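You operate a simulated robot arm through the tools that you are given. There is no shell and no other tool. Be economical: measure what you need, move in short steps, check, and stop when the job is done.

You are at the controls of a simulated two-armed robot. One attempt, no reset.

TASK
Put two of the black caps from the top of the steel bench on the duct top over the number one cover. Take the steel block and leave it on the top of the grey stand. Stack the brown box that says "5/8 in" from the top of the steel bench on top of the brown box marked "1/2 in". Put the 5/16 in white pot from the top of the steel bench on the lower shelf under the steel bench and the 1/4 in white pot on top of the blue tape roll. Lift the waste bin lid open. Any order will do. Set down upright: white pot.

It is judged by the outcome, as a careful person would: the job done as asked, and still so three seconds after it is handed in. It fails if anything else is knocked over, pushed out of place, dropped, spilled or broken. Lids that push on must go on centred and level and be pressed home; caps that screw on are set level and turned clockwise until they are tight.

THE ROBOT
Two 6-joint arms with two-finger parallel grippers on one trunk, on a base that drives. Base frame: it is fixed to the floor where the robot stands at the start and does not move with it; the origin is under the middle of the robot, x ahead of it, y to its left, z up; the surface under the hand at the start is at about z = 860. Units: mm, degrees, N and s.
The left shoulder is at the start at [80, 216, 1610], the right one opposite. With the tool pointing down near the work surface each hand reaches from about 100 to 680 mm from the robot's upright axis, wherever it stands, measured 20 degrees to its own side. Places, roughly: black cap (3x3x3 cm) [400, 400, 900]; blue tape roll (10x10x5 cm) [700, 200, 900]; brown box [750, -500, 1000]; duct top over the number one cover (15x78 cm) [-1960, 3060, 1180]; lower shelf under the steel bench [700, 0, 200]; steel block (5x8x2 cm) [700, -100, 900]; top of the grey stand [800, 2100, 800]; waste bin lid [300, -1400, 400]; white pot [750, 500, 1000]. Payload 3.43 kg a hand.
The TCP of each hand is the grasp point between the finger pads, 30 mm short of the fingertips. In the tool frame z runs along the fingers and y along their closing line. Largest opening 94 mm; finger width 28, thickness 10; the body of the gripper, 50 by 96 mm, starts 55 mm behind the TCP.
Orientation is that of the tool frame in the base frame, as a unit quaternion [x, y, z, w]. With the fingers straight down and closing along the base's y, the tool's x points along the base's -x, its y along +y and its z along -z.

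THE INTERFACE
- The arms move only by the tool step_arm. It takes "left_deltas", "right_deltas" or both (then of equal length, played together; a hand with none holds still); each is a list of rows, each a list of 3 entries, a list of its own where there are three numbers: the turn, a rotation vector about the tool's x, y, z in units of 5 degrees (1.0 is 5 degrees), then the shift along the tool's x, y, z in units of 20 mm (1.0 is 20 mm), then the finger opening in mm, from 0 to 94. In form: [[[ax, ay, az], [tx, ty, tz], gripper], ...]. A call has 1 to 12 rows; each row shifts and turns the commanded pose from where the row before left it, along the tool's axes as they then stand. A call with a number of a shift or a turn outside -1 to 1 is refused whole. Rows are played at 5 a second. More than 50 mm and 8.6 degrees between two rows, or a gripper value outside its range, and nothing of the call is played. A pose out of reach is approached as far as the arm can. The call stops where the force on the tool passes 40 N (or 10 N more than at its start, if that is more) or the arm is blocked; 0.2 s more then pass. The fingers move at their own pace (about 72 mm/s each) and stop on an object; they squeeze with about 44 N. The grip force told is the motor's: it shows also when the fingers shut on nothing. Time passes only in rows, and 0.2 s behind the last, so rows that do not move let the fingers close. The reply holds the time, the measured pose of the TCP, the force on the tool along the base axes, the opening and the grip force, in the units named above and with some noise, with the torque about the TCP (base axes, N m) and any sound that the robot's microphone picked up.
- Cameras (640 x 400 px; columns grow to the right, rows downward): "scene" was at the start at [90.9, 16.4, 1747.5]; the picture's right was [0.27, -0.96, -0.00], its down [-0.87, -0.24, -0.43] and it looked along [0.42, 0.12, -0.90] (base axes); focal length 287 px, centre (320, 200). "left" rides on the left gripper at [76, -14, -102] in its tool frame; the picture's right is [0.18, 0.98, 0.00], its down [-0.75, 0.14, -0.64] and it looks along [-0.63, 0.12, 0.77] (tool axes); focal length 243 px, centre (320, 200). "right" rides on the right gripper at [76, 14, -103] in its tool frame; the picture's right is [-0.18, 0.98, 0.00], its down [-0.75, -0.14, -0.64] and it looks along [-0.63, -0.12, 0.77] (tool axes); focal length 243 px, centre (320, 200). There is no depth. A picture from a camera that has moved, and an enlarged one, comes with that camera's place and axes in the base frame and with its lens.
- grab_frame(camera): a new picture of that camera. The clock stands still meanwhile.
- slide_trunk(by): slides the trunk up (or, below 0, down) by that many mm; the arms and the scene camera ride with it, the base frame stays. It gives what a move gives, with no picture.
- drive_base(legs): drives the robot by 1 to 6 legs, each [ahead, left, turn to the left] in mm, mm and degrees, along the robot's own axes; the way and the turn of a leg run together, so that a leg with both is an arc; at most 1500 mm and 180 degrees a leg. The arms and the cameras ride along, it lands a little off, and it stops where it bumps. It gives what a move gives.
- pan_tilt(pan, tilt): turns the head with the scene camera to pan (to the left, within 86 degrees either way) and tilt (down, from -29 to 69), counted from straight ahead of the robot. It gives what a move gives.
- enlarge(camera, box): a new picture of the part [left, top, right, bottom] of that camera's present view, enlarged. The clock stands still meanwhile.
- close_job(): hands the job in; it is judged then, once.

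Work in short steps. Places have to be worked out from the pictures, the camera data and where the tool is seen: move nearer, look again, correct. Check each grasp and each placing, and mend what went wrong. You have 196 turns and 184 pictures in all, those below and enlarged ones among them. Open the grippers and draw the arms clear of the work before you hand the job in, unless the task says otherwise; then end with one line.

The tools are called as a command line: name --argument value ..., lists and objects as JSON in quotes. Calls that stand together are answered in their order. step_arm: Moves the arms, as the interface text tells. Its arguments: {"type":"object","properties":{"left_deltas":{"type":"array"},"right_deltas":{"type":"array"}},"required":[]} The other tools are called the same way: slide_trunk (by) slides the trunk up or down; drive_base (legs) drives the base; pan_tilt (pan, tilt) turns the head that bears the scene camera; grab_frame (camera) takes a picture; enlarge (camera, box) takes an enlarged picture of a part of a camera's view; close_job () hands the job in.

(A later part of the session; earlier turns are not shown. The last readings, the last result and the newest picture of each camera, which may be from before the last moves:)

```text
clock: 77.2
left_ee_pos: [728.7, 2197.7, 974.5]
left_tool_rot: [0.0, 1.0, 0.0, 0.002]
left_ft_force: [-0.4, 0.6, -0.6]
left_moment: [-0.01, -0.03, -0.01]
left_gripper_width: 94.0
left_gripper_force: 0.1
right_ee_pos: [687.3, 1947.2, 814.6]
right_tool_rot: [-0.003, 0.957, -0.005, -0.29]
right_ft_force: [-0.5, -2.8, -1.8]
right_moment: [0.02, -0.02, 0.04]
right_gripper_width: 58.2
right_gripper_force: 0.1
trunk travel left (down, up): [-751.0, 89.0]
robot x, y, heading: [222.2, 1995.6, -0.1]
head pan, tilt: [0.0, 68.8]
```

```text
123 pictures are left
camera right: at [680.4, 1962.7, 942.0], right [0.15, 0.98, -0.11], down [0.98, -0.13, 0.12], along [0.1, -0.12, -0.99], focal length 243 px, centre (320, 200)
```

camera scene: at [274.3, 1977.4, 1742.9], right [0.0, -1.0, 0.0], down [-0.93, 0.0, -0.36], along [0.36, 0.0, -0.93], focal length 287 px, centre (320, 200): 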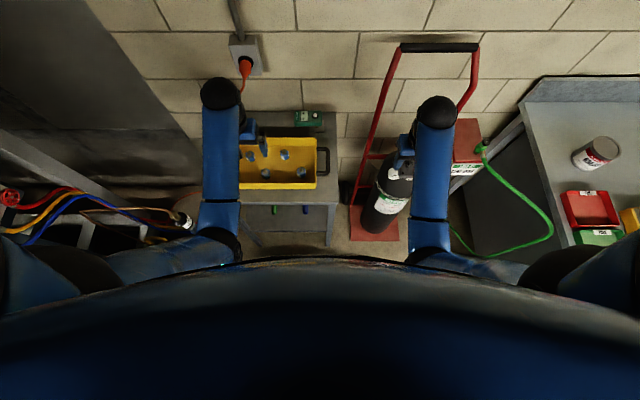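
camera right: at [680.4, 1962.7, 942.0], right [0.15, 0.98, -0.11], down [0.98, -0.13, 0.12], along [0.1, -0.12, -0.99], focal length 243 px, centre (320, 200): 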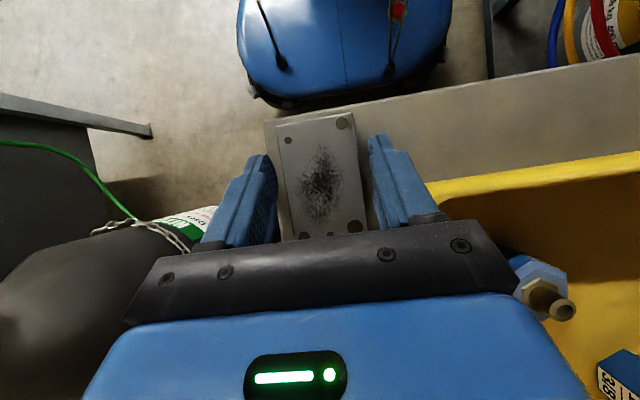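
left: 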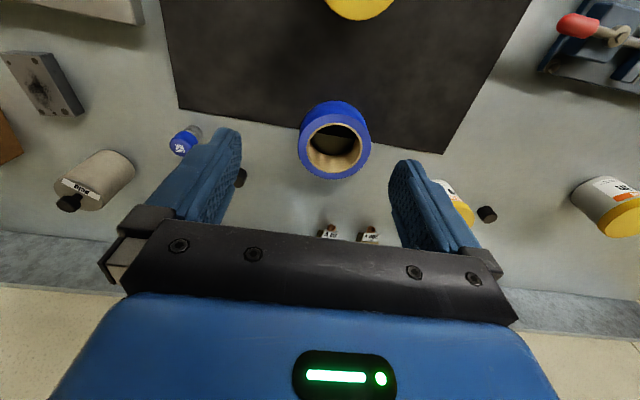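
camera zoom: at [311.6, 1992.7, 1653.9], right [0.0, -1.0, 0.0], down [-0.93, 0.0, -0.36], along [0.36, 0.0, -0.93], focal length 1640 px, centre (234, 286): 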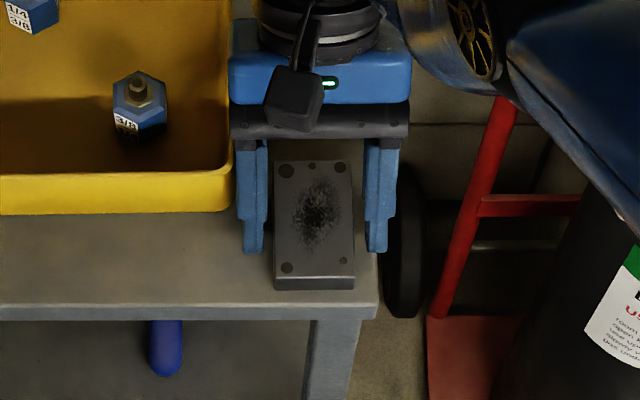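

The block is down flat and free. I raise the trunk straight up, then set the hand upright again.

slide_trunk --by 89

step_arm --right_deltas '[[[0, 0, 0], [0, 0, -0.5], 60], [[0, -1, 0], [0, 0, 0], 60], [[0, -1, 0], [0, 0, 0], 60], [[0, -1, 0], [0, 0, 0], 60], [[0, -1, 0], [0, 0, -0.5], 60], [[0, -1, 0], [0, 0, -0.5], 60], [[0, -1, 0], [0, 0, -0.5], 60], [[0, -0.7, 0], [0, 0, -0.5], 60]]'

grab_frame --camera "scene"

```text
clock: 78.4
left_ee_pos: [729.0, 2196.9, 1061.3]
left_tool_rot: [0.001, 1.0, 0.0, 0.002]
left_ft_force: [0.7, -0.2, 1.0]
left_moment: [-0.01, 0.0, -0.03]
left_gripper_width: 93.9
left_gripper_force: 0.2
right_ee_pos: [686.7, 1946.7, 903.7]
right_tool_rot: [-0.002, 0.957, -0.004, -0.289]
right_ft_force: [-0.2, 0.3, -1.1]
right_moment: [-0.01, -0.02, 0.0]
right_gripper_width: 59.9
right_gripper_force: 0.2
trunk travel left (down, up): [-840.0, 0.0]
robot x, y, heading: [225.7, 1993.3, -0.1]
head pan, tilt: [0.0, 68.8]
```

```text
clock: 80.2
left_ee_pos: [729.4, 2197.6, 1062.6]
left_tool_rot: [0.001, 1.0, 0.0, 0.002]
left_ft_force: [0.8, 1.3, 0.0]
left_moment: [0.02, 0.0, -0.02]
left_gripper_width: 94.0
left_gripper_force: 0.1
right_ee_pos: [789.9, 1981.5, 873.5]
right_tool_rot: [-0.004, 1.0, -0.004, -0.001]
right_ft_force: [0.5, -0.4, -0.4]
right_moment: [0.0, 0.02, 0.01]
right_gripper_width: 60.2
right_gripper_force: 0.0
right hand out of reach, approached as far as the arm can: row 2, 3, 4, 5, 6, 7, 8
trunk travel left (down, up): [-840.0, 0.0]
robot x, y, heading: [222.0, 1993.2, -0.3]
head pan, tilt: [0.0, 68.8]
```

```text
122 pictures are left
camera scene: at [311.9, 1993.5, 1742.9], right [0.0, -1.0, 0.0], down [-0.93, 0.0, -0.36], along [0.36, 0.0, -0.93], focal length 287 px, centre (320, 200)
```

scene: 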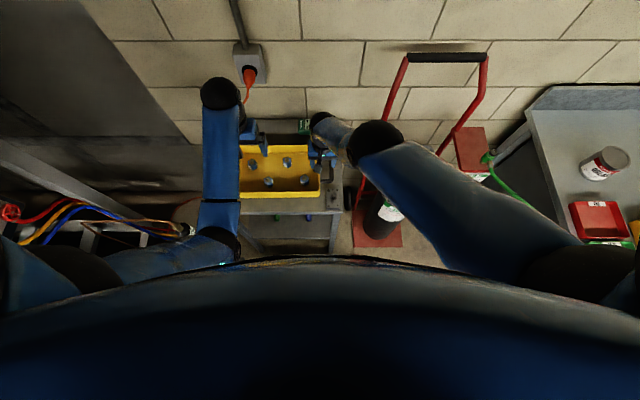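

The arm swung forward as it straightened and hangs over the tray, free of it. I bring it up and back carefully.

step_arm --right_deltas '[[[0, 0, 0], [0, 0, -1], 60], [[0, 0, 0], [0, 0, -1], 60], [[0, 0, 0], [0.3, 0, -1], 60], [[0, 0, 0], [1, 0, -1], 60], [[0, 0, 0], [1, 0, -1], 60]]'

grab_frame --camera "scene"

grab_frame --camera "right"

```text
clock: 81.4
left_ee_pos: [728.7, 2198.2, 1061.2]
left_tool_rot: [0.0, 1.0, 0.0, 0.001]
left_ft_force: [0.3, 0.7, 0.6]
left_moment: [-0.01, -0.01, 0.0]
left_gripper_width: 94.2
left_gripper_force: 0.1
right_ee_pos: [813.7, 2013.8, 920.1]
right_tool_rot: [-0.004, 1.0, -0.005, -0.003]
right_ft_force: [0.6, 0.1, 0.4]
right_moment: [0.02, -0.01, 0.01]
right_gripper_width: 60.1
right_gripper_force: 0.0
right hand out of reach, approached as far as the arm can: row 1, 2, 3, 4, 5
trunk travel left (down, up): [-840.0, 0.0]
robot x, y, heading: [223.4, 1995.6, -0.1]
head pan, tilt: [0.0, 68.8]
```

```text
121 pictures are left
camera scene: at [311.8, 1993.9, 1742.9], right [0.0, -1.0, 0.0], down [-0.93, 0.0, -0.36], along [0.36, 0.0, -0.93], focal length 287 px, centre (320, 200)
```

scene: 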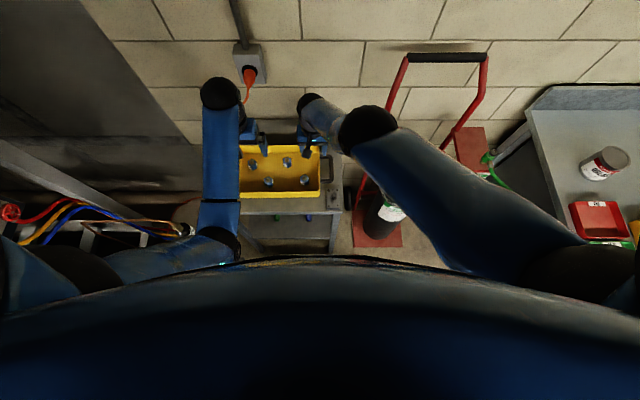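

```text
120 pictures are left
camera right: at [738.0, 2029.2, 1021.9], right [0.18, 0.98, -0.01], down [0.76, -0.13, 0.64], along [0.63, -0.12, -0.77], focal length 243 px, centre (320, 200)
```

right: 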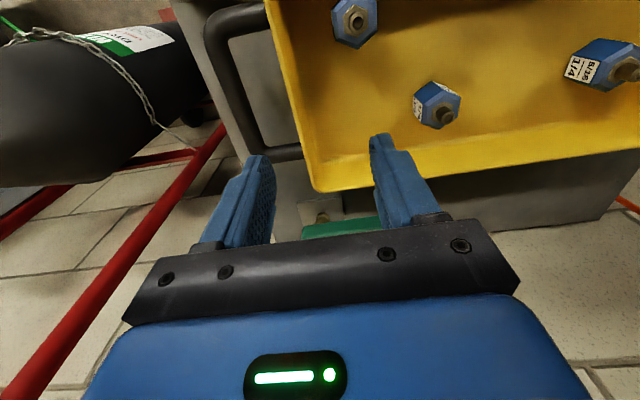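

The right arm is near its stretched limit, so I back the base off to bring both hands clear of the stand and check the block.

drive_base --legs '[[-350, 0, 0]]'

step_arm --right_deltas '[[[0, 0, 0], [1, -1, 0], 60], [[0, 0, 0], [1, -1, 0], 60], [[0, 0, 0], [1, -1, 0], 60], [[0, 0, 0], [1, -1, 0], 60], [[0, 0, 0], [1, -1, 0], 60], [[0, 0, 0], [1, -1, 0], 60], [[0, 0, 0], [1, -1, 0], 60]]'

grab_frame --camera "scene"

```text
clock: 83.7
left_ee_pos: [383.5, 2200.1, 1061.4]
left_tool_rot: [0.001, 1.0, 0.0, 0.0]
left_ft_force: [-0.2, 0.2, -0.4]
left_moment: [0.0, 0.02, -0.03]
left_gripper_width: 94.3
left_gripper_force: 0.0
right_ee_pos: [467.9, 2014.6, 917.1]
right_tool_rot: [-0.005, 1.0, -0.003, -0.004]
right_ft_force: [0.1, 0.3, -0.6]
right_moment: [-0.02, 0.01, -0.04]
right_gripper_width: 60.2
right_gripper_force: 0.0
trunk travel left (down, up): [-840.0, 0.0]
robot x, y, heading: [-123.1, 1998.2, -0.1]
head pan, tilt: [0.0, 68.8]
```

```text
clock: 85.3
left_ee_pos: [380.4, 2198.4, 1062.2]
left_tool_rot: [0.0, 1.0, 0.0, 0.002]
left_ft_force: [-0.3, 0.2, 0.2]
left_moment: [-0.01, -0.04, 0.0]
left_gripper_width: 94.1
left_gripper_force: 0.0
right_ee_pos: [428.7, 1911.7, 831.9]
right_tool_rot: [-0.004, 1.0, -0.004, -0.003]
right_ft_force: [0.8, 0.9, 0.3]
right_moment: [0.0, 0.01, -0.01]
right_gripper_width: 59.9
right_gripper_force: 0.0
right hand out of reach, approached as far as the arm can: row 1, 2, 3, 4, 5, 6, 7
trunk travel left (down, up): [-840.0, 0.0]
robot x, y, heading: [-122.8, 1994.7, -0.1]
head pan, tilt: [0.0, 68.8]
```

```text
119 pictures are left
camera scene: at [-36.7, 1993.4, 1742.9], right [0.0, -1.0, 0.0], down [-0.93, 0.0, -0.36], along [0.36, 0.0, -0.93], focal length 287 px, centre (320, 200)
```

scene: 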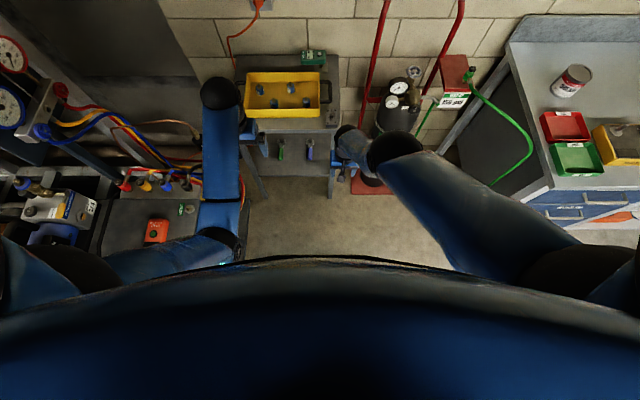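

The right arm has folded the other way at the elbow. I try to work it back by tilting the hand forward and stretching out and up, in the free space here.

step_arm --right_deltas '[[[0, -1, 0], [0, 0, 0], 60], [[0, -1, 0], [0, 0, 0], 60], [[0, -1, 0], [0, 0, 0], 60], [[0, -1, 0], [0, 0, 0], 60], [[0, -1, 0], [0, 0, 0], 60], [[0, -1, 0], [0, 0, 0], 60]]'

grab_frame --camera "scene"

```text
clock: 86.7
left_ee_pos: [379.7, 2199.6, 1061.7]
left_tool_rot: [0.001, 1.0, 0.0, 0.002]
left_ft_force: [0.0, -1.0, 0.2]
left_moment: [-0.02, 0.0, 0.03]
left_gripper_width: 93.8
left_gripper_force: 0.0
right_ee_pos: [458.1, 1921.3, 799.2]
right_tool_rot: [-0.005, 0.966, -0.002, 0.257]
right_ft_force: [0.0, -0.2, 0.0]
right_moment: [-0.03, 0.03, -0.01]
right_gripper_width: 59.9
right_gripper_force: 0.1
right hand out of reach, approached as far as the arm can: row 1, 2, 3, 4, 5, 6
trunk travel left (down, up): [-840.0, 0.0]
robot x, y, heading: [-123.8, 2000.0, -0.0]
head pan, tilt: [0.0, 68.8]
```

```text
118 pictures are left
camera scene: at [-36.6, 1993.9, 1742.9], right [0.0, -1.0, 0.0], down [-0.93, 0.0, -0.36], along [0.36, 0.0, -0.93], focal length 287 px, centre (320, 200)
```

scene: 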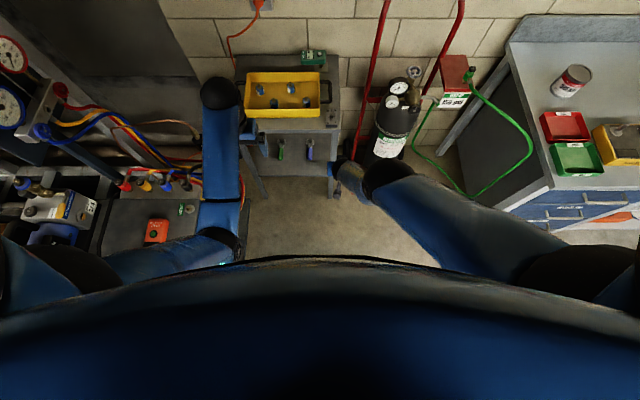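

The wrist is at its limit in this fold. I back off a little more, then stretch the arm straight along the fingers and fold it back upward, which should bring the elbow round.

drive_base --legs '[[-150, 0, 0]]'

step_arm --right_deltas '[[[0, 0, 0], [0, 0, 1], 60], [[0, 0, 0], [0, 0, 1], 60], [[0, 0, 0], [0, 0, 1], 60], [[0, 0, 0], [0, 0, 1], 60], [[0, -1, 0], [0, 0, 0], 60], [[0, -1, 0], [0, 0, 0], 60], [[0, -1, 0], [0, 0, 0], 60], [[0, -1, 0], [0, 0, 0], 60]]'

grab_frame --camera "scene"

```text
clock: 88.0
left_ee_pos: [232.2, 2199.3, 1061.4]
left_tool_rot: [0.001, 1.0, 0.0, 0.001]
left_ft_force: [1.9, -0.2, 0.0]
left_moment: [0.0, 0.03, 0.02]
left_gripper_width: 94.2
left_gripper_force: 0.0
right_ee_pos: [310.2, 1919.8, 796.5]
right_tool_rot: [-0.005, 0.967, -0.002, 0.255]
right_ft_force: [1.1, 0.2, 0.2]
right_moment: [-0.03, 0.03, 0.01]
right_gripper_width: 59.9
right_gripper_force: 0.0
trunk travel left (down, up): [-840.0, 0.0]
robot x, y, heading: [-275.0, 1994.8, -0.1]
head pan, tilt: [0.0, 68.8]
```

```text
clock: 89.8
left_ee_pos: [230.0, 2198.8, 1062.7]
left_tool_rot: [0.001, 1.0, -0.001, 0.002]
left_ft_force: [0.6, -1.1, 0.3]
left_moment: [0.0, -0.01, -0.04]
left_gripper_width: 94.0
left_gripper_force: 0.0
right_ee_pos: [302.8, 1927.7, 804.8]
right_tool_rot: [-0.006, 0.907, 0.0, 0.422]
right_ft_force: [0.1, 0.7, 0.2]
right_moment: [0.02, 0.01, 0.0]
right_gripper_width: 60.1
right_gripper_force: 0.1
right hand out of reach, approached as far as the arm can: row 1, 2, 3, 4, 8
trunk travel left (down, up): [-840.0, 0.0]
robot x, y, heading: [-275.3, 1994.4, -0.2]
head pan, tilt: [0.0, 68.8]
```

```text
117 pictures are left
camera scene: at [-188.0, 1994.1, 1743.0], right [0.0, -1.0, 0.0], down [-0.93, 0.0, -0.36], along [0.36, 0.0, -0.93], focal length 287 px, centre (320, 200)
```

scene: 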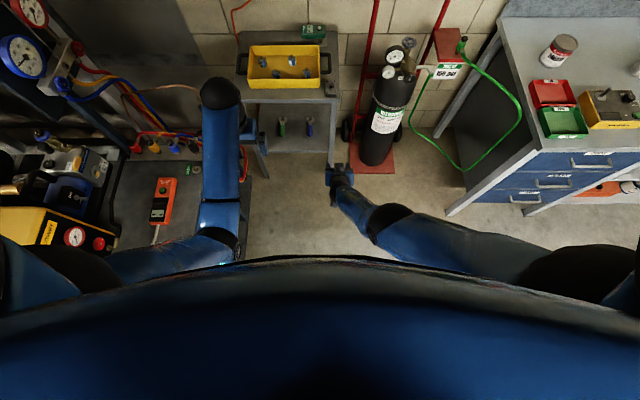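

The arm begins to bend the right way. I raise the hand straight up.

step_arm --right_deltas '[[[0, 0, 0], [-0.766, 0, -0.643], 60], [[0, 0, 0], [-0.766, 0, -0.643], 60], [[0, 0, 0], [-0.766, 0, -0.643], 60], [[0, 0, 0], [-0.766, 0, -0.643], 60], [[0, 0, 0], [-0.766, 0, -0.643], 60], [[0, 0, 0], [-0.766, 0, -0.643], 60], [[0, 0, 0], [-0.766, 0, -0.643], 60], [[0, 0, 0], [-0.766, 0, -0.643], 60]]'

grab_frame --camera "scene"

```text
clock: 91.6
left_ee_pos: [229.7, 2199.4, 1062.6]
left_tool_rot: [0.0, 1.0, 0.0, 0.002]
left_ft_force: [-0.7, -1.0, -0.2]
left_moment: [0.01, 0.03, 0.01]
left_gripper_width: 94.0
left_gripper_force: 0.0
right_ee_pos: [301.6, 1929.3, 963.6]
right_tool_rot: [-0.005, 0.907, -0.003, 0.421]
right_ft_force: [0.1, -0.1, -0.4]
right_moment: [-0.03, 0.02, -0.02]
right_gripper_width: 60.3
right_gripper_force: 0.0
trunk travel left (down, up): [-840.0, 0.0]
robot x, y, heading: [-273.0, 1990.0, -0.1]
head pan, tilt: [0.0, 68.8]
```

```text
116 pictures are left
camera scene: at [-187.3, 1994.1, 1742.9], right [0.0, -1.0, 0.0], down [-0.93, 0.0, -0.36], along [0.36, 0.0, -0.93], focal length 287 px, centre (320, 200)
```

scene: 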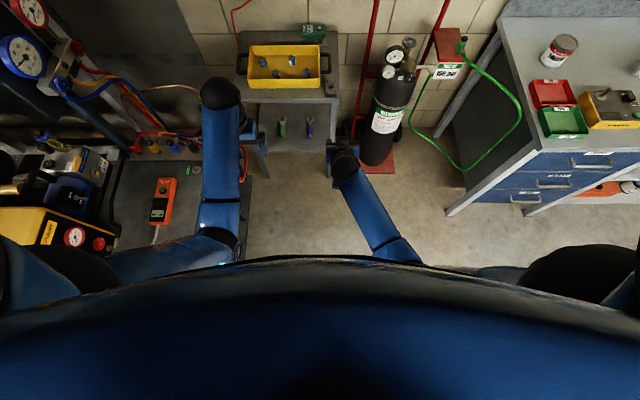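

The elbow is back in its normal fold. I set the hand upright, moving it a little to the right, and look at the block on the stand.

step_arm --right_deltas '[[[0, 1, 0], [0, -0.7, 0], 60], [[0, 1, 0], [0, -0.7, 0], 60], [[0, 1, 0], [0, -0.7, 0], 60], [[0, 1, 0], [0, -0.7, 0], 60], [[0, 1, 0], [0, -0.7, 0], 60], [[0, 1, 0], [0, -0.7, 0], 60], [[0, 1, 0], [0, -0.7, 0], 60], [[0, 1, 0], [0, -0.7, 0], 60], [[0, 1, 0], [0, -0.7, 0], 60], [[0, 0.95, 0], [0, -0.7, 0], 60]]'

enlarge --camera "scene" --box '[225, 10, 405, 130]'

```text
clock: 93.8
left_ee_pos: [229.8, 2199.0, 1061.4]
left_tool_rot: [0.001, 1.0, 0.0, 0.002]
left_ft_force: [-0.3, 0.2, -0.4]
left_moment: [0.01, 0.01, 0.0]
left_gripper_width: 93.8
left_gripper_force: 0.1
right_ee_pos: [305.0, 1789.2, 965.0]
right_tool_rot: [-0.004, 1.0, -0.003, -0.001]
right_ft_force: [-0.3, -0.2, 0.0]
right_moment: [-0.02, 0.03, -0.01]
right_gripper_width: 60.0
right_gripper_force: 0.0
trunk travel left (down, up): [-840.0, 0.0]
robot x, y, heading: [-273.1, 1995.2, -0.2]
head pan, tilt: [0.0, 68.8]
```

```text
3.33 times, centred on (315, 70) of scene
camera zoom: at [-186.0, 1993.7, 1742.8], right [0.0, -1.0, 0.0], down [-0.93, 0.0, -0.36], along [0.36, 0.0, -0.93], focal length 956 px, centre (337, 633)
```

zoom: 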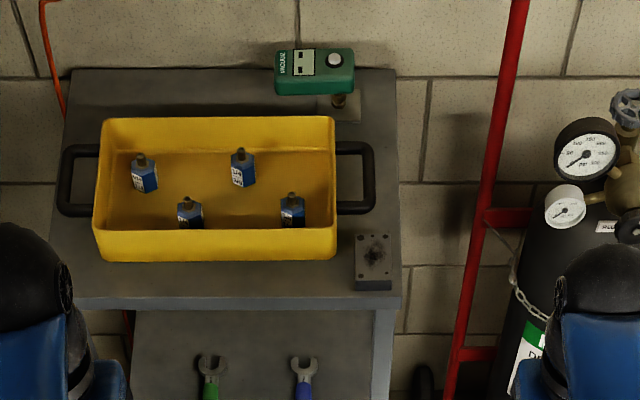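

The block sits squarely on the stand, clear of the tray. Now I raise the right hand a bit, and drive back to the bench to stand before the 1/4 in pot.

step_arm --right_deltas '[[[0, 0, 0], [1, 0, -1], 60], [[0, 0, 0], [1, 0, -1], 60], [[0, 0, 0], [1, 0, -1], 60], [[0, 0, 0], [1, 0, -1], 60], [[0, 0, 0], [0, 0, -1], 60]]'

drive_base --legs '[[0, -1480, 0], [270, 0, 0]]'

pan_tilt --pan 0 --tilt 65

grab_frame --camera "scene"

grab_frame --camera "left"

```text
clock: 95.0
left_ee_pos: [229.4, 2198.8, 1062.2]
left_tool_rot: [0.0, 1.0, 0.0, 0.001]
left_ft_force: [-0.5, -1.4, 0.9]
left_moment: [-0.01, 0.0, -0.01]
left_gripper_width: 93.8
left_gripper_force: 0.1
right_ee_pos: [224.4, 1789.5, 1060.6]
right_tool_rot: [-0.004, 1.0, -0.003, 0.002]
right_ft_force: [0.4, 0.2, -0.2]
right_moment: [0.01, 0.02, -0.02]
right_gripper_width: 60.0
right_gripper_force: 0.0
right hand out of reach, approached as far as the arm can: row 5
trunk travel left (down, up): [-840.0, 0.0]
robot x, y, heading: [-274.3, 1993.5, 0.0]
head pan, tilt: [0.0, 68.8]
```

```text
clock: 103.9
left_ee_pos: [494.1, 721.2, 1064.4]
left_tool_rot: [-0.001, 1.0, 0.0, 0.003]
left_ft_force: [-0.5, 0.5, -0.3]
left_moment: [0.0, -0.01, 0.01]
left_gripper_width: 94.0
left_gripper_force: 0.0
right_ee_pos: [491.8, 308.6, 1061.3]
right_tool_rot: [-0.005, 1.0, -0.003, 0.004]
right_ft_force: [0.1, -0.9, -0.1]
right_moment: [0.0, -0.02, -0.01]
right_gripper_width: 60.1
right_gripper_force: 0.1
trunk travel left (down, up): [-840.0, 0.0]
robot x, y, heading: [-6.8, 514.1, 0.2]
head pan, tilt: [0.0, 68.8]
```

```text
clock: 104.5
left_ee_pos: [496.6, 719.7, 1062.5]
left_tool_rot: [0.0, 1.0, 0.0, 0.002]
left_ft_force: [-0.2, 0.3, 0.7]
left_moment: [0.03, 0.04, 0.0]
left_gripper_width: 93.9
left_gripper_force: 0.0
right_ee_pos: [492.6, 309.5, 1062.2]
right_tool_rot: [-0.004, 1.0, -0.003, 0.002]
right_ft_force: [-0.2, 0.3, 0.4]
right_moment: [0.02, 0.01, -0.04]
right_gripper_width: 59.9
right_gripper_force: 0.2
trunk travel left (down, up): [-840.0, 0.0]
robot x, y, heading: [-4.1, 512.5, 0.2]
head pan, tilt: [0.0, 65.0]
```

```text
114 pictures are left
camera scene: at [83.7, 513.7, 1746.9], right [0.0, -1.0, 0.0], down [-0.91, 0.0, -0.42], along [0.42, 0.0, -0.91], focal length 287 px, centre (320, 200)
```

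scene: 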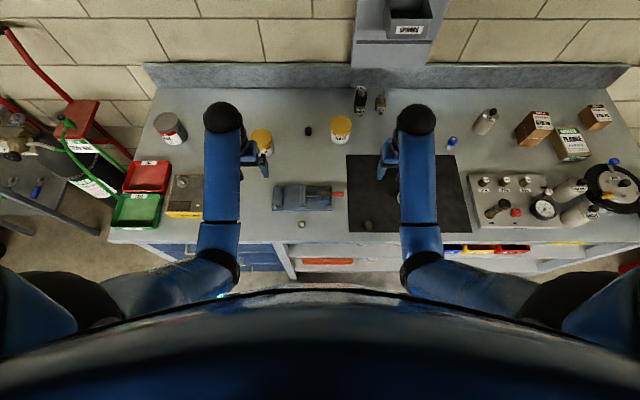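

```text
113 pictures are left
camera left: at [419.7, 704.0, 1165.0], right [-0.19, 0.98, 0.0], down [0.75, 0.14, 0.65], along [0.63, 0.12, -0.76], focal length 243 px, centre (320, 200)
```

left: 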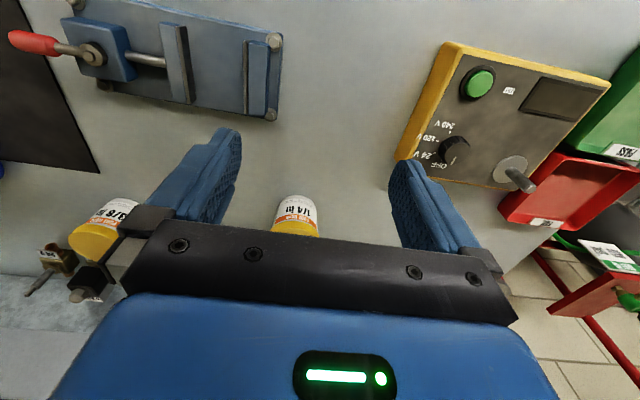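

The 1/4 in pot is at about (697, 714). I drive 72 mm ahead and take a closer look at what lies on the bench between the hands.

drive_base --legs '[[72, 0, 0]]'

step_arm --left_deltas '[[[0, 0, 0], [-1, -0.1, 0.4], 94], [[0, 0, 0], [-1, -0.1, 0.4], 94], [[0, 0, 0], [-1, -0.1, 0.4], 94], [[0, 0, 0], [-1, 0, 0.4], 94]]'

grab_frame --camera "left"

enlarge --camera "scene" --box '[250, 70, 490, 260]'

```text
clock: 105.5
left_ee_pos: [558.5, 721.0, 1067.1]
left_tool_rot: [-0.001, 1.0, 0.0, 0.006]
left_ft_force: [-0.5, 0.6, 0.5]
left_moment: [0.0, -0.09, 0.02]
left_gripper_width: 93.8
left_gripper_force: 0.1
right_ee_pos: [555.2, 309.8, 1066.1]
right_tool_rot: [-0.007, 1.0, -0.004, 0.007]
right_ft_force: [-0.5, -0.1, 1.4]
right_moment: [0.0, -0.09, -0.01]
right_gripper_width: 60.2
right_gripper_force: 0.0
trunk travel left (down, up): [-840.0, 0.0]
robot x, y, heading: [63.0, 510.8, 0.0]
head pan, tilt: [0.0, 65.0]
```

```text
clock: 106.5
left_ee_pos: [651.0, 714.8, 1027.0]
left_tool_rot: [-0.003, 1.0, 0.001, 0.0]
left_ft_force: [-0.6, 0.0, -0.1]
left_moment: [0.0, 0.0, -0.01]
left_gripper_width: 93.6
left_gripper_force: 0.0
right_ee_pos: [567.9, 309.7, 1057.8]
right_tool_rot: [-0.006, 1.0, -0.003, 0.0]
right_ft_force: [0.5, 0.4, 0.1]
right_moment: [0.03, 0.07, 0.0]
right_gripper_width: 60.2
right_gripper_force: 0.1
trunk travel left (down, up): [-840.0, 0.0]
robot x, y, heading: [65.3, 512.6, 0.2]
head pan, tilt: [0.0, 65.0]
```

```text
112 pictures are left
camera left: at [575.5, 698.3, 1130.1], right [-0.19, 0.98, 0.0], down [0.75, 0.14, 0.64], along [0.63, 0.12, -0.77], focal length 243 px, centre (320, 200)
```

left: 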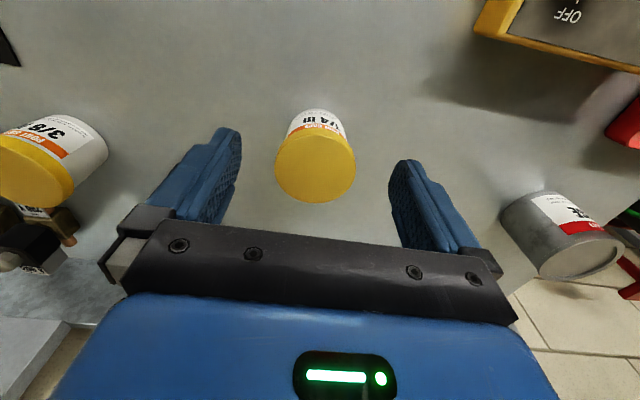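

```text
2.11 times, centred on (370, 165) of scene
camera zoom: at [162.4, 513.8, 1746.4], right [0.0, -1.0, 0.0], down [-0.91, 0.0, -0.42], along [0.42, 0.0, -0.91], focal length 604 px, centre (215, 274)
```

zoom: 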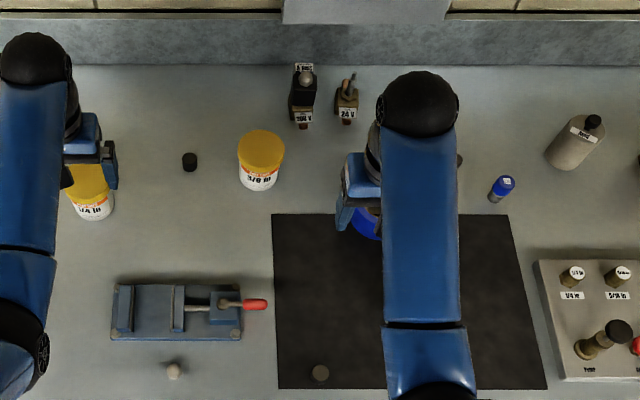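

The pot's lid centre is at about (694, 716). I move over it and halfway down.

step_arm --left_deltas '[[[0, 0, 0], [-1, 0.05, 0.5], 94], [[0, 0, 0], [-1, 0, 0.5], 94], [[0, 0, 0], [-0.15, 0, 1], 94]]'

grab_frame --camera "left"

```text
clock: 107.3
left_ee_pos: [692.1, 718.1, 989.1]
left_tool_rot: [-0.001, 1.0, 0.0, 0.001]
left_ft_force: [0.0, -0.6, 0.9]
left_moment: [-0.03, 0.03, 0.03]
left_gripper_width: 94.2
left_gripper_force: 0.0
right_ee_pos: [566.1, 309.7, 1059.7]
right_tool_rot: [-0.007, 1.0, -0.004, 0.001]
right_ft_force: [0.0, -0.3, -0.3]
right_moment: [0.01, -0.02, 0.01]
right_gripper_width: 60.0
right_gripper_force: 0.1
trunk travel left (down, up): [-840.0, 0.0]
robot x, y, heading: [66.5, 514.2, 0.2]
head pan, tilt: [0.0, 65.0]
```

```text
110 pictures are left
camera left: at [616.9, 700.3, 1091.7], right [-0.19, 0.98, 0.0], down [0.75, 0.14, 0.64], along [0.63, 0.12, -0.77], focal length 243 px, centre (320, 200)
```

left: 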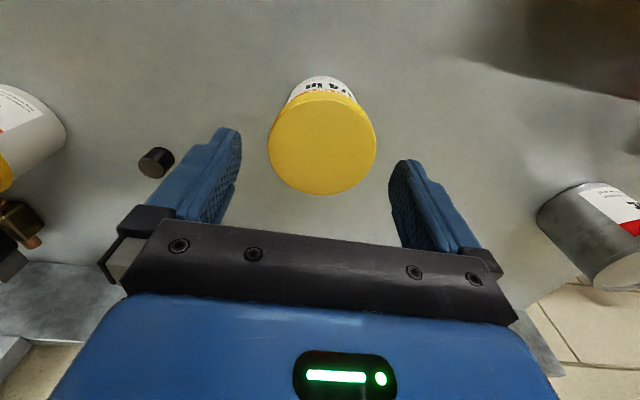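

It is centred under the hand within 2 mm. I go down to TCP 905 and close.

step_arm --left_deltas '[[[0, 0, 0], [0, -0.1, 1], 94], [[0, 0, 0], [0, 0, 1], 94], [[0, 0, 0], [0, 0, 1], 94], [[0, 0, 0], [0, 0, 1], 94], [[0, 0, 0], [0, 0, 0.2], 94], [[0, 0, 0], [0, 0, 0], 50], [[0, 0, 0], [0, 0, 0], 50], [[0, 0, 0], [0, 0, 0], 50]]'

grab_frame --camera "left"

```text
clock: 109.2
left_ee_pos: [692.6, 713.9, 907.1]
left_tool_rot: [-0.001, 1.0, 0.0, 0.001]
left_ft_force: [0.7, -0.8, 0.1]
left_moment: [0.0, -0.05, 0.0]
left_gripper_width: 78.2
left_gripper_force: 44.0
right_ee_pos: [565.0, 310.7, 1059.6]
right_tool_rot: [-0.006, 1.0, -0.005, 0.002]
right_ft_force: [-0.4, 0.4, -0.2]
right_moment: [-0.02, -0.01, 0.02]
right_gripper_width: 60.0
right_gripper_force: 0.0
trunk travel left (down, up): [-840.0, 0.0]
robot x, y, heading: [66.2, 514.4, 0.2]
head pan, tilt: [0.0, 65.0]
```

```text
109 pictures are left
camera left: at [616.0, 698.1, 1008.1], right [-0.19, 0.98, 0.0], down [0.75, 0.14, 0.64], along [0.63, 0.12, -0.77], focal length 243 px, centre (320, 200)
```

left: 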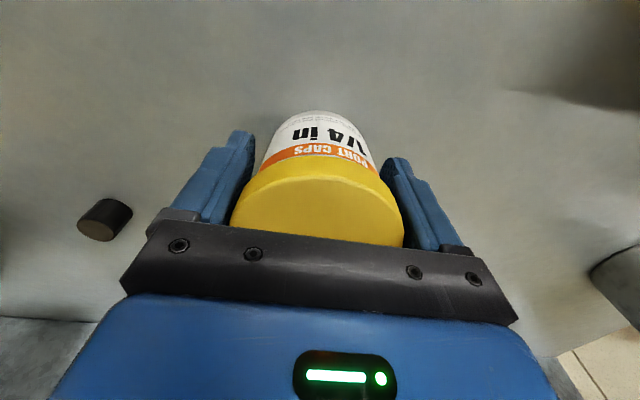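

The pot is held (78 mm). I lift it and draw it in a little.

step_arm --left_deltas '[[[0, 0, 0], [0, 0, -1], 50], [[0, 0, 0], [0, 0, -1], 50], [[0, 0, 0], [0, 0, -1], 50], [[0, 0, 0], [0, 0, -1], 50], [[0, 0, 0], [0.5, 0, -1], 50], [[0, 0, 0], [1, 0, -1], 50], [[0, 0, 0], [1, 0, -1], 50]]'

grab_frame --camera "left"

```text
clock: 110.8
left_ee_pos: [641.0, 713.5, 1048.0]
left_tool_rot: [-0.002, 1.0, 0.0, 0.002]
left_ft_force: [-0.5, -1.0, -2.9]
left_moment: [0.0, 0.01, -0.02]
left_gripper_width: 78.6
left_gripper_force: 44.2
right_ee_pos: [564.5, 309.7, 1060.1]
right_tool_rot: [-0.006, 1.0, -0.003, 0.002]
right_ft_force: [-0.4, -0.6, 0.5]
right_moment: [0.01, -0.04, -0.03]
right_gripper_width: 60.1
right_gripper_force: 0.1
trunk travel left (down, up): [-840.0, 0.0]
robot x, y, heading: [64.1, 511.7, 0.3]
head pan, tilt: [0.0, 65.0]
```

```text
108 pictures are left
camera left: at [564.4, 698.1, 1149.3], right [-0.19, 0.98, 0.0], down [0.75, 0.14, 0.64], along [0.63, 0.12, -0.76], focal length 243 px, centre (320, 200)
```

left: 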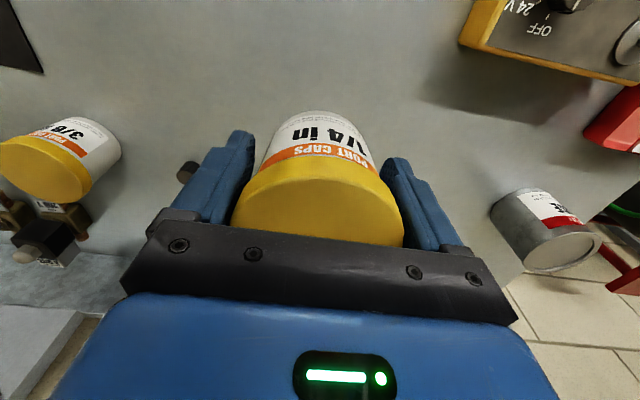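

The pot hangs level. I back off a little, drive right to the tape roll, and look.

drive_base --legs '[[-40, 0, 0], [0, -500, 0], [40, 0, 0]]'

enlarge --camera "scene" --box '[180, 80, 420, 230]'

grab_frame --camera "left"

```text
clock: 114.7
left_ee_pos: [634.5, 212.6, 1052.0]
left_tool_rot: [-0.003, 1.0, 0.0, 0.005]
left_ft_force: [-0.1, -0.1, -1.5]
left_moment: [0.0, -0.08, -0.03]
left_gripper_width: 78.1
left_gripper_force: 44.3
right_ee_pos: [559.2, -193.7, 1064.8]
right_tool_rot: [-0.008, 1.0, -0.004, 0.005]
right_ft_force: [-0.9, 0.9, 1.0]
right_moment: [0.06, -0.04, 0.03]
right_gripper_width: 59.9
right_gripper_force: 0.2
trunk travel left (down, up): [-840.0, 0.0]
robot x, y, heading: [66.8, 10.4, 0.2]
head pan, tilt: [0.0, 65.0]
```

```text
2.67 times, centred on (300, 155) of scene
camera zoom: at [145.8, 9.9, 1747.6], right [0.01, -1.0, 0.0], down [-0.9, -0.01, -0.43], along [0.43, 0.0, -0.9], focal length 765 px, centre (373, 320)
```

zoom: 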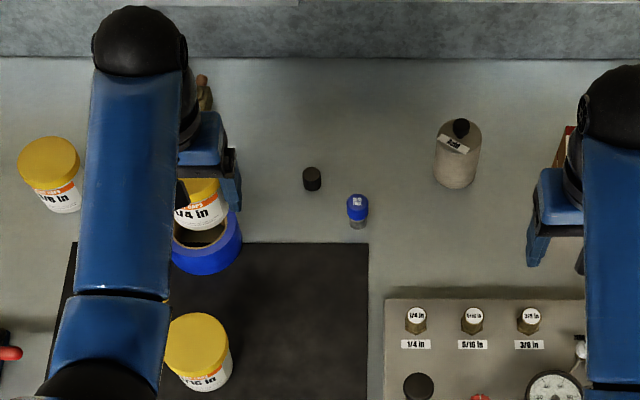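

```text
106 pictures are left
camera left: at [557.7, 195.7, 1152.8], right [-0.19, 0.98, 0.0], down [0.75, 0.15, 0.65], along [0.64, 0.12, -0.76], focal length 243 px, centre (320, 200)
```

left: 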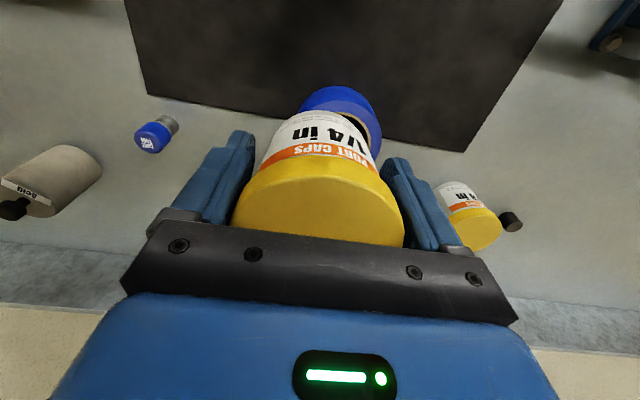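

The pot covers the roll. I move the hand 120 mm left to get a clear look at the roll and its hole.

step_arm --left_deltas '[[[0, 0, 0], [0.5, 1, 0], 50], [[0, 0, 0], [0.5, 1, 0], 50], [[0, 0, 0], [0.5, 1, 0], 50], [[0, 0, 0], [0, 1, 0], 50], [[0, 0, 0], [0, 1, 0], 50], [[0, 0, 0], [0, 1, 0], 50], [[0, 0, 0], [0, 1, 0], 50]]'

enlarge --camera "scene" --box '[210, 120, 330, 220]'

enlarge --camera "left" --box '[40, 40, 280, 240]'

```text
clock: 116.3
left_ee_pos: [610.6, 353.9, 1045.1]
left_tool_rot: [-0.003, 1.0, 0.0, 0.001]
left_ft_force: [-0.3, 0.2, -1.7]
left_moment: [0.01, -0.01, 0.0]
left_gripper_width: 78.1
left_gripper_force: 44.5
right_ee_pos: [566.9, -192.7, 1060.8]
right_tool_rot: [-0.008, 1.0, -0.005, 0.001]
right_ft_force: [0.0, -0.4, 0.1]
right_moment: [0.02, 0.01, 0.0]
right_gripper_width: 60.1
right_gripper_force: 0.1
trunk travel left (down, up): [-840.0, 0.0]
robot x, y, heading: [63.5, 8.3, 0.4]
head pan, tilt: [0.0, 65.0]
```

```text
4.00 times, centred on (270, 170) of scene
camera zoom: at [158.5, 11.1, 1746.7], right [0.01, -1.0, 0.0], down [-0.91, -0.01, -0.42], along [0.42, 0.0, -0.91], focal length 1148 px, centre (520, 320)
```

zoom: 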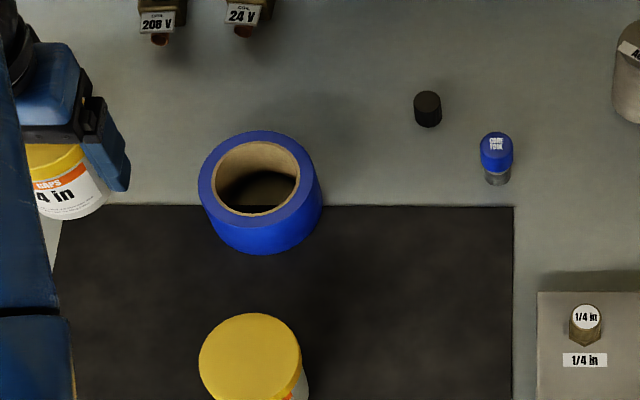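

```text
2.00 times, centred on (160, 140) of left
camera zoom: at [534.9, 337.4, 1148.0], right [-0.19, 0.98, 0.0], down [0.75, 0.15, 0.64], along [0.63, 0.12, -0.77], focal length 485 px, centre (640, 320)
```

zoom: 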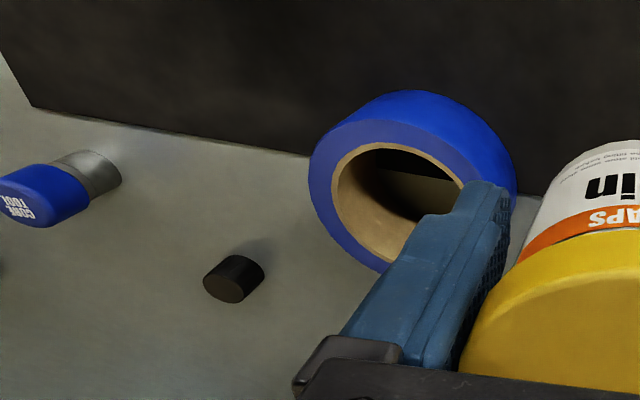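

The roll's top centre is at about (677, 234), z about 910, with a hole of about 70 mm against a pot base of about 72. I will set the pot some 9 mm toward me from the centre, so it surely rests on the ring.

step_arm --left_deltas '[[[0, 0, 0], [-0.48, -1, 0], 50], [[0, 0, 0], [-0.48, -1, 0], 50], [[0, 0, 0], [-0.48, -1, 0], 50], [[0, 0, 0], [-0.48, -1, 0], 50], [[0, 0, 0], [-0.48, -1, 0], 50], [[0, 0, 0], [-0.48, -1, 0], 50], [[0, 0, 0], [0, 0, 1], 50], [[0, 0, 0], [0, 0, 1], 50], [[0, 0, 0], [0, 0, 1], 50]]'

enlarge --camera "scene" --box '[210, 120, 330, 220]'

grab_frame --camera "left"

```text
clock: 118.3
left_ee_pos: [669.7, 233.3, 986.5]
left_tool_rot: [-0.004, 1.0, 0.0, 0.001]
left_ft_force: [0.4, 0.2, -2.5]
left_moment: [0.01, -0.02, 0.01]
left_gripper_width: 78.1
left_gripper_force: 43.9
right_ee_pos: [567.8, -191.3, 1059.7]
right_tool_rot: [-0.008, 1.0, -0.003, 0.001]
right_ft_force: [0.7, -0.1, 0.8]
right_moment: [-0.03, 0.01, 0.01]
right_gripper_width: 60.2
right_gripper_force: 0.0
trunk travel left (down, up): [-840.0, 0.0]
robot x, y, heading: [67.5, 9.3, 0.6]
head pan, tilt: [0.0, 65.0]
```

```text
4.00 times, centred on (270, 170) of scene
camera zoom: at [159.5, 9.8, 1746.7], right [0.01, -1.0, 0.0], down [-0.91, -0.01, -0.42], along [0.42, 0.0, -0.91], focal length 1148 px, centre (520, 320)
```

zoom: 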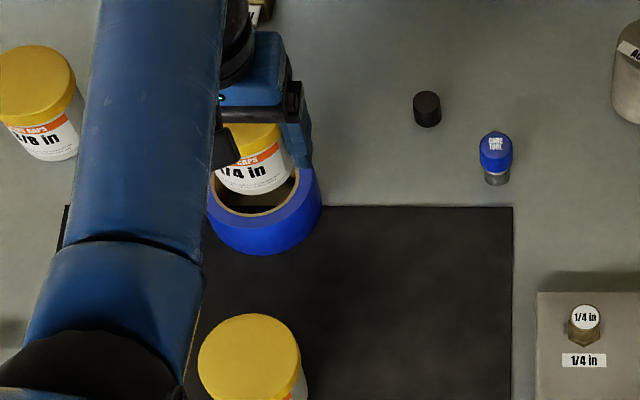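

```text
102 pictures are left
camera left: at [594.1, 215.7, 1088.1], right [-0.19, 0.98, 0.0], down [0.75, 0.15, 0.64], along [0.63, 0.12, -0.77], focal length 243 px, centre (320, 200)
```

left: 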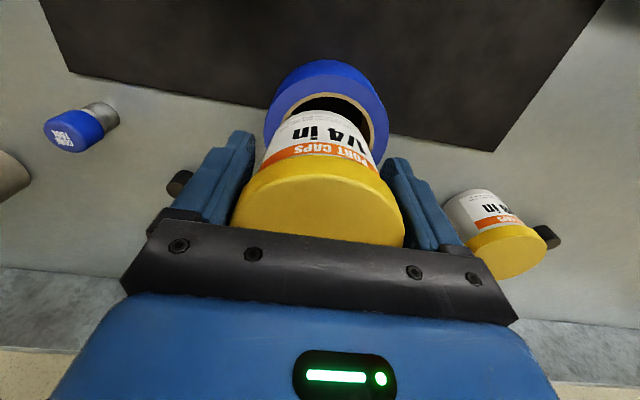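

Compared in the head view, the pot sits nearly concentric with the hole already. I bring it 10 mm toward me, then lower it gently.

step_arm --left_deltas '[[[0, 0, 0], [0.5, 0.1, 0], 50], [[0, 0, 0], [0, 0, 0.8], 50], [[0, 0, 0], [0, 0, 0.3], 50], [[0, 0, 0], [0, 0, 0.15], 50], [[0, 0, 0], [0, 0, 0.15], 50]]'

enlarge --camera "scene" --box '[230, 130, 310, 200]'

```text
clock: 119.5
left_ee_pos: [659.9, 235.8, 958.9]
left_tool_rot: [-0.004, 1.0, -0.001, 0.001]
left_ft_force: [-0.7, -0.9, -1.6]
left_moment: [0.02, 0.01, -0.01]
left_gripper_width: 78.0
left_gripper_force: 44.2
right_ee_pos: [566.8, -192.4, 1060.2]
right_tool_rot: [-0.008, 1.0, -0.003, 0.001]
right_ft_force: [0.5, -0.1, -0.5]
right_moment: [0.01, 0.01, -0.01]
right_gripper_width: 60.0
right_gripper_force: 0.0
trunk travel left (down, up): [-840.0, 0.0]
robot x, y, heading: [69.4, 5.7, 0.5]
head pan, tilt: [0.0, 65.0]
```

```text
5.71 times, centred on (270, 165) of scene
camera zoom: at [158.8, 10.1, 1746.7], right [0.01, -1.0, 0.0], down [-0.91, -0.01, -0.42], along [0.42, 0.0, -0.91], focal length 1640 px, centre (606, 400)
```

zoom: 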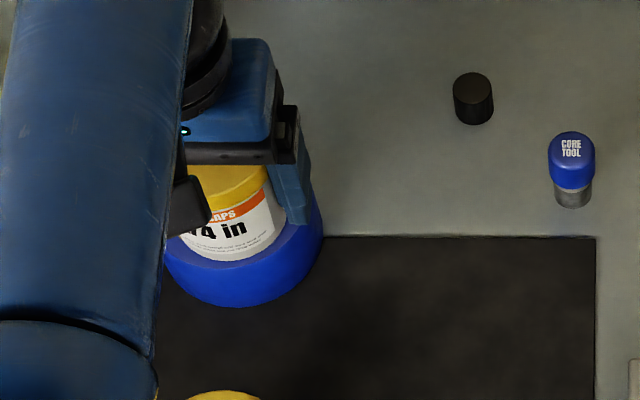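

The pot now overlaps the ring in front. I lower on until it bears.

step_arm --left_deltas '[[[0, 0, 0], [0, 0, 0.1], 50], [[0, 0, 0], [0, 0, 0.1], 50], [[0, 0, 0], [0, 0, 0.1], 50]]'

```text
clock: 120.3
left_ee_pos: [661.0, 233.9, 956.3]
left_tool_rot: [-0.003, 1.0, 0.001, 0.005]
left_ft_force: [1.9, 2.1, 22.5]
left_moment: [0.15, 0.19, -0.17]
left_gripper_width: 77.9
left_gripper_force: 43.7
right_ee_pos: [564.6, -193.6, 1061.4]
right_tool_rot: [-0.008, 1.0, -0.004, 0.003]
right_ft_force: [-0.2, -0.6, 0.0]
right_moment: [0.0, 0.02, 0.0]
right_gripper_width: 60.3
right_gripper_force: 0.0
trunk travel left (down, up): [-840.0, 0.0]
robot x, y, heading: [70.6, 7.8, 0.5]
head pan, tilt: [0.0, 65.0]
```

It bears at the expected height. I ease up 1.5 mm, open slowly and check before drawing off.

step_arm --left_deltas '[[[0, 0, 0], [0, 0, -0.07], 50], [[0, 0, 0], [0, 0, 0], 84], [[0, 0, 0], [0, 0, 0], 94], [[0, 0, 0], [0, 0, 0], 94]]'

enlarge --camera "scene" --box '[230, 130, 310, 200]'

grab_frame --camera "left"

```text
clock: 121.3
left_ee_pos: [659.1, 234.6, 954.3]
left_tool_rot: [-0.004, 1.0, 0.0, 0.002]
left_ft_force: [-0.4, 0.0, 0.2]
left_moment: [0.02, 0.03, -0.02]
left_gripper_width: 93.8
left_gripper_force: 0.1
right_ee_pos: [566.8, -193.2, 1059.5]
right_tool_rot: [-0.007, 1.0, -0.003, 0.001]
right_ft_force: [0.0, -0.2, -0.6]
right_moment: [-0.01, 0.0, -0.03]
right_gripper_width: 60.1
right_gripper_force: 0.1
trunk travel left (down, up): [-840.0, 0.0]
robot x, y, heading: [62.8, 10.1, 0.3]
head pan, tilt: [0.0, 65.0]
```

```text
5.71 times, centred on (270, 165) of scene
camera zoom: at [158.5, 9.8, 1746.7], right [0.01, -1.0, 0.0], down [-0.91, -0.01, -0.42], along [0.42, 0.0, -0.91], focal length 1640 px, centre (606, 400)
```

zoom: 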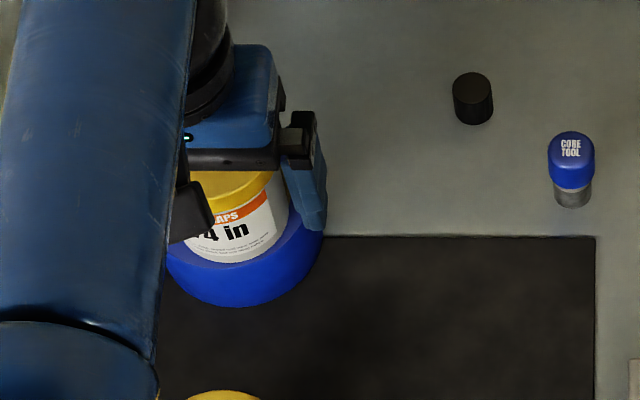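

```text
99 pictures are left
camera left: at [583.1, 217.5, 1055.8], right [-0.19, 0.98, 0.0], down [0.75, 0.15, 0.64], along [0.63, 0.12, -0.77], focal length 243 px, centre (320, 200)
```

left: 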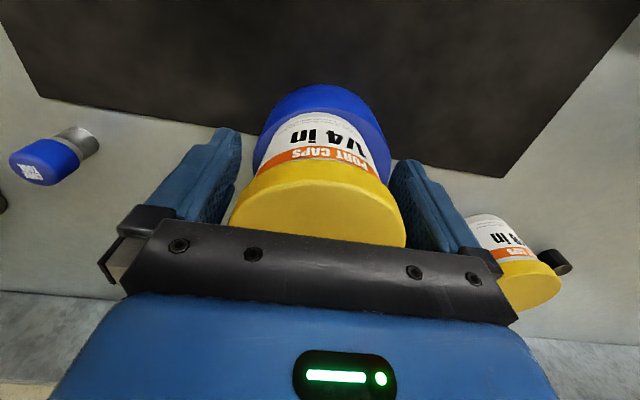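

It stands level. I rise straight up and check from the head.

step_arm --left_deltas '[[[0, 0, 0], [0, 0, -0.5], 94], [[0, 0, 0], [0, 0, -1], 94], [[0, 0, 0], [0, 0, -1], 94], [[0, 0, 0], [0, 0, -1], 94], [[0, 0, 0], [0.5, 0.5, -1], 94], [[0, 0, 0], [0.5, 1, 0], 94], [[0, 0, 0], [0.5, 1, 0], 94], [[0, 0, 0], [0.5, 1, 0], 94], [[0, 0, 0], [0.5, 1, 0], 94], [[0, 0, 0], [0.5, 1, 0], 94]]'

enlarge --camera "scene" --box '[170, 110, 370, 250]'

```text
clock: 123.5
left_ee_pos: [598.4, 345.8, 1043.5]
left_tool_rot: [-0.003, 1.0, 0.0, 0.001]
left_ft_force: [-0.2, 0.3, 0.5]
left_moment: [0.03, 0.02, 0.03]
left_gripper_width: 94.1
left_gripper_force: 0.0
right_ee_pos: [565.6, -191.5, 1060.8]
right_tool_rot: [-0.008, 1.0, -0.004, 0.001]
right_ft_force: [-0.4, 0.3, -0.4]
right_moment: [-0.02, 0.0, -0.02]
right_gripper_width: 59.9
right_gripper_force: 0.0
trunk travel left (down, up): [-840.0, 0.0]
robot x, y, heading: [65.2, 9.2, 0.0]
head pan, tilt: [0.0, 65.0]
```

```text
2.86 times, centred on (270, 180) of scene
camera zoom: at [158.3, 10.9, 1746.7], right [0.01, -1.0, 0.0], down [-0.91, -0.01, -0.42], along [0.42, 0.0, -0.91], focal length 820 px, centre (463, 257)
```

zoom: 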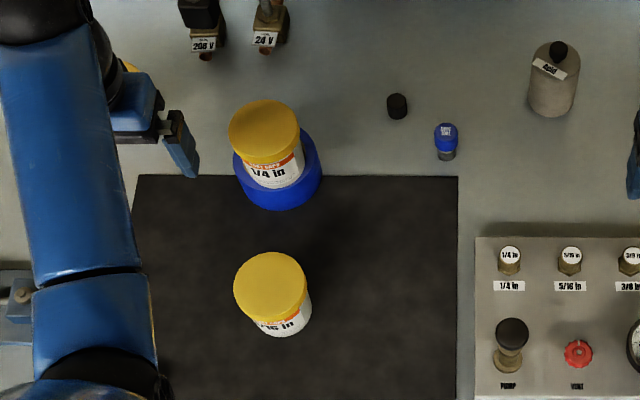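

The 1/4 in pot stands well on the roll. Before picking the 5/16 in pot (at about (501, 217)), I back off and lower the trunk to see the lower shelf.

drive_base --legs '[[-600, 0, 0]]'

slide_trunk --by -700

pan_tilt --pan 0 --tilt 30

grab_frame --camera "scene"

```text
clock: 126.8
left_ee_pos: [12.6, 339.0, 1043.1]
left_tool_rot: [0.001, 1.0, 0.0, 0.0]
left_ft_force: [1.1, -0.1, 0.0]
left_moment: [0.02, -0.01, -0.02]
left_gripper_width: 93.9
left_gripper_force: 0.1
right_ee_pos: [-23.0, -198.6, 1059.4]
right_tool_rot: [-0.003, 1.0, -0.002, 0.001]
right_ft_force: [-0.4, -0.1, -1.0]
right_moment: [-0.01, 0.03, -0.01]
right_gripper_width: 59.9
right_gripper_force: 0.0
trunk travel left (down, up): [-840.0, 0.0]
robot x, y, heading: [-521.9, 7.6, -0.2]
head pan, tilt: [0.0, 65.0]
```

```text
refused: -700 is not a number from -400 to 400
```

```text
clock: 127.8
left_ee_pos: [11.5, 337.2, 1045.1]
left_tool_rot: [0.003, 1.0, -0.001, 0.001]
left_ft_force: [0.4, 0.0, 0.3]
left_moment: [0.03, 0.04, 0.01]
left_gripper_width: 93.9
left_gripper_force: 0.1
right_ee_pos: [-25.6, -196.7, 1061.5]
right_tool_rot: [-0.003, 1.0, -0.004, 0.002]
right_ft_force: [-0.7, 0.1, 0.4]
right_moment: [0.02, 0.01, 0.02]
right_gripper_width: 59.9
right_gripper_force: 0.1
trunk travel left (down, up): [-840.0, 0.0]
robot x, y, heading: [-525.1, 9.0, -0.2]
head pan, tilt: [0.0, 30.0]
```

```text
97 pictures are left
camera scene: at [-401.7, 8.1, 1794.4], right [0.0, -1.0, 0.0], down [-0.5, 0.0, -0.87], along [0.87, 0.0, -0.5], focal length 287 px, centre (320, 200)
```

scene: 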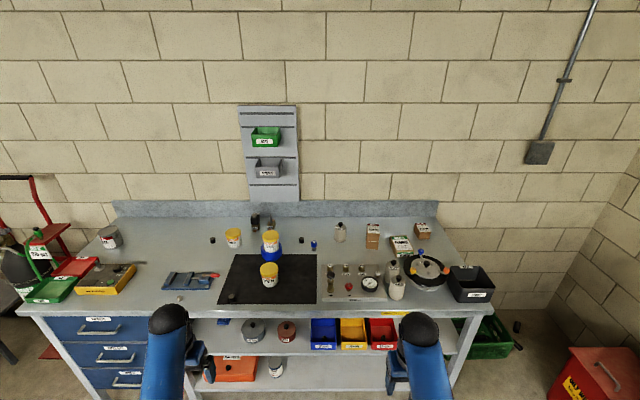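

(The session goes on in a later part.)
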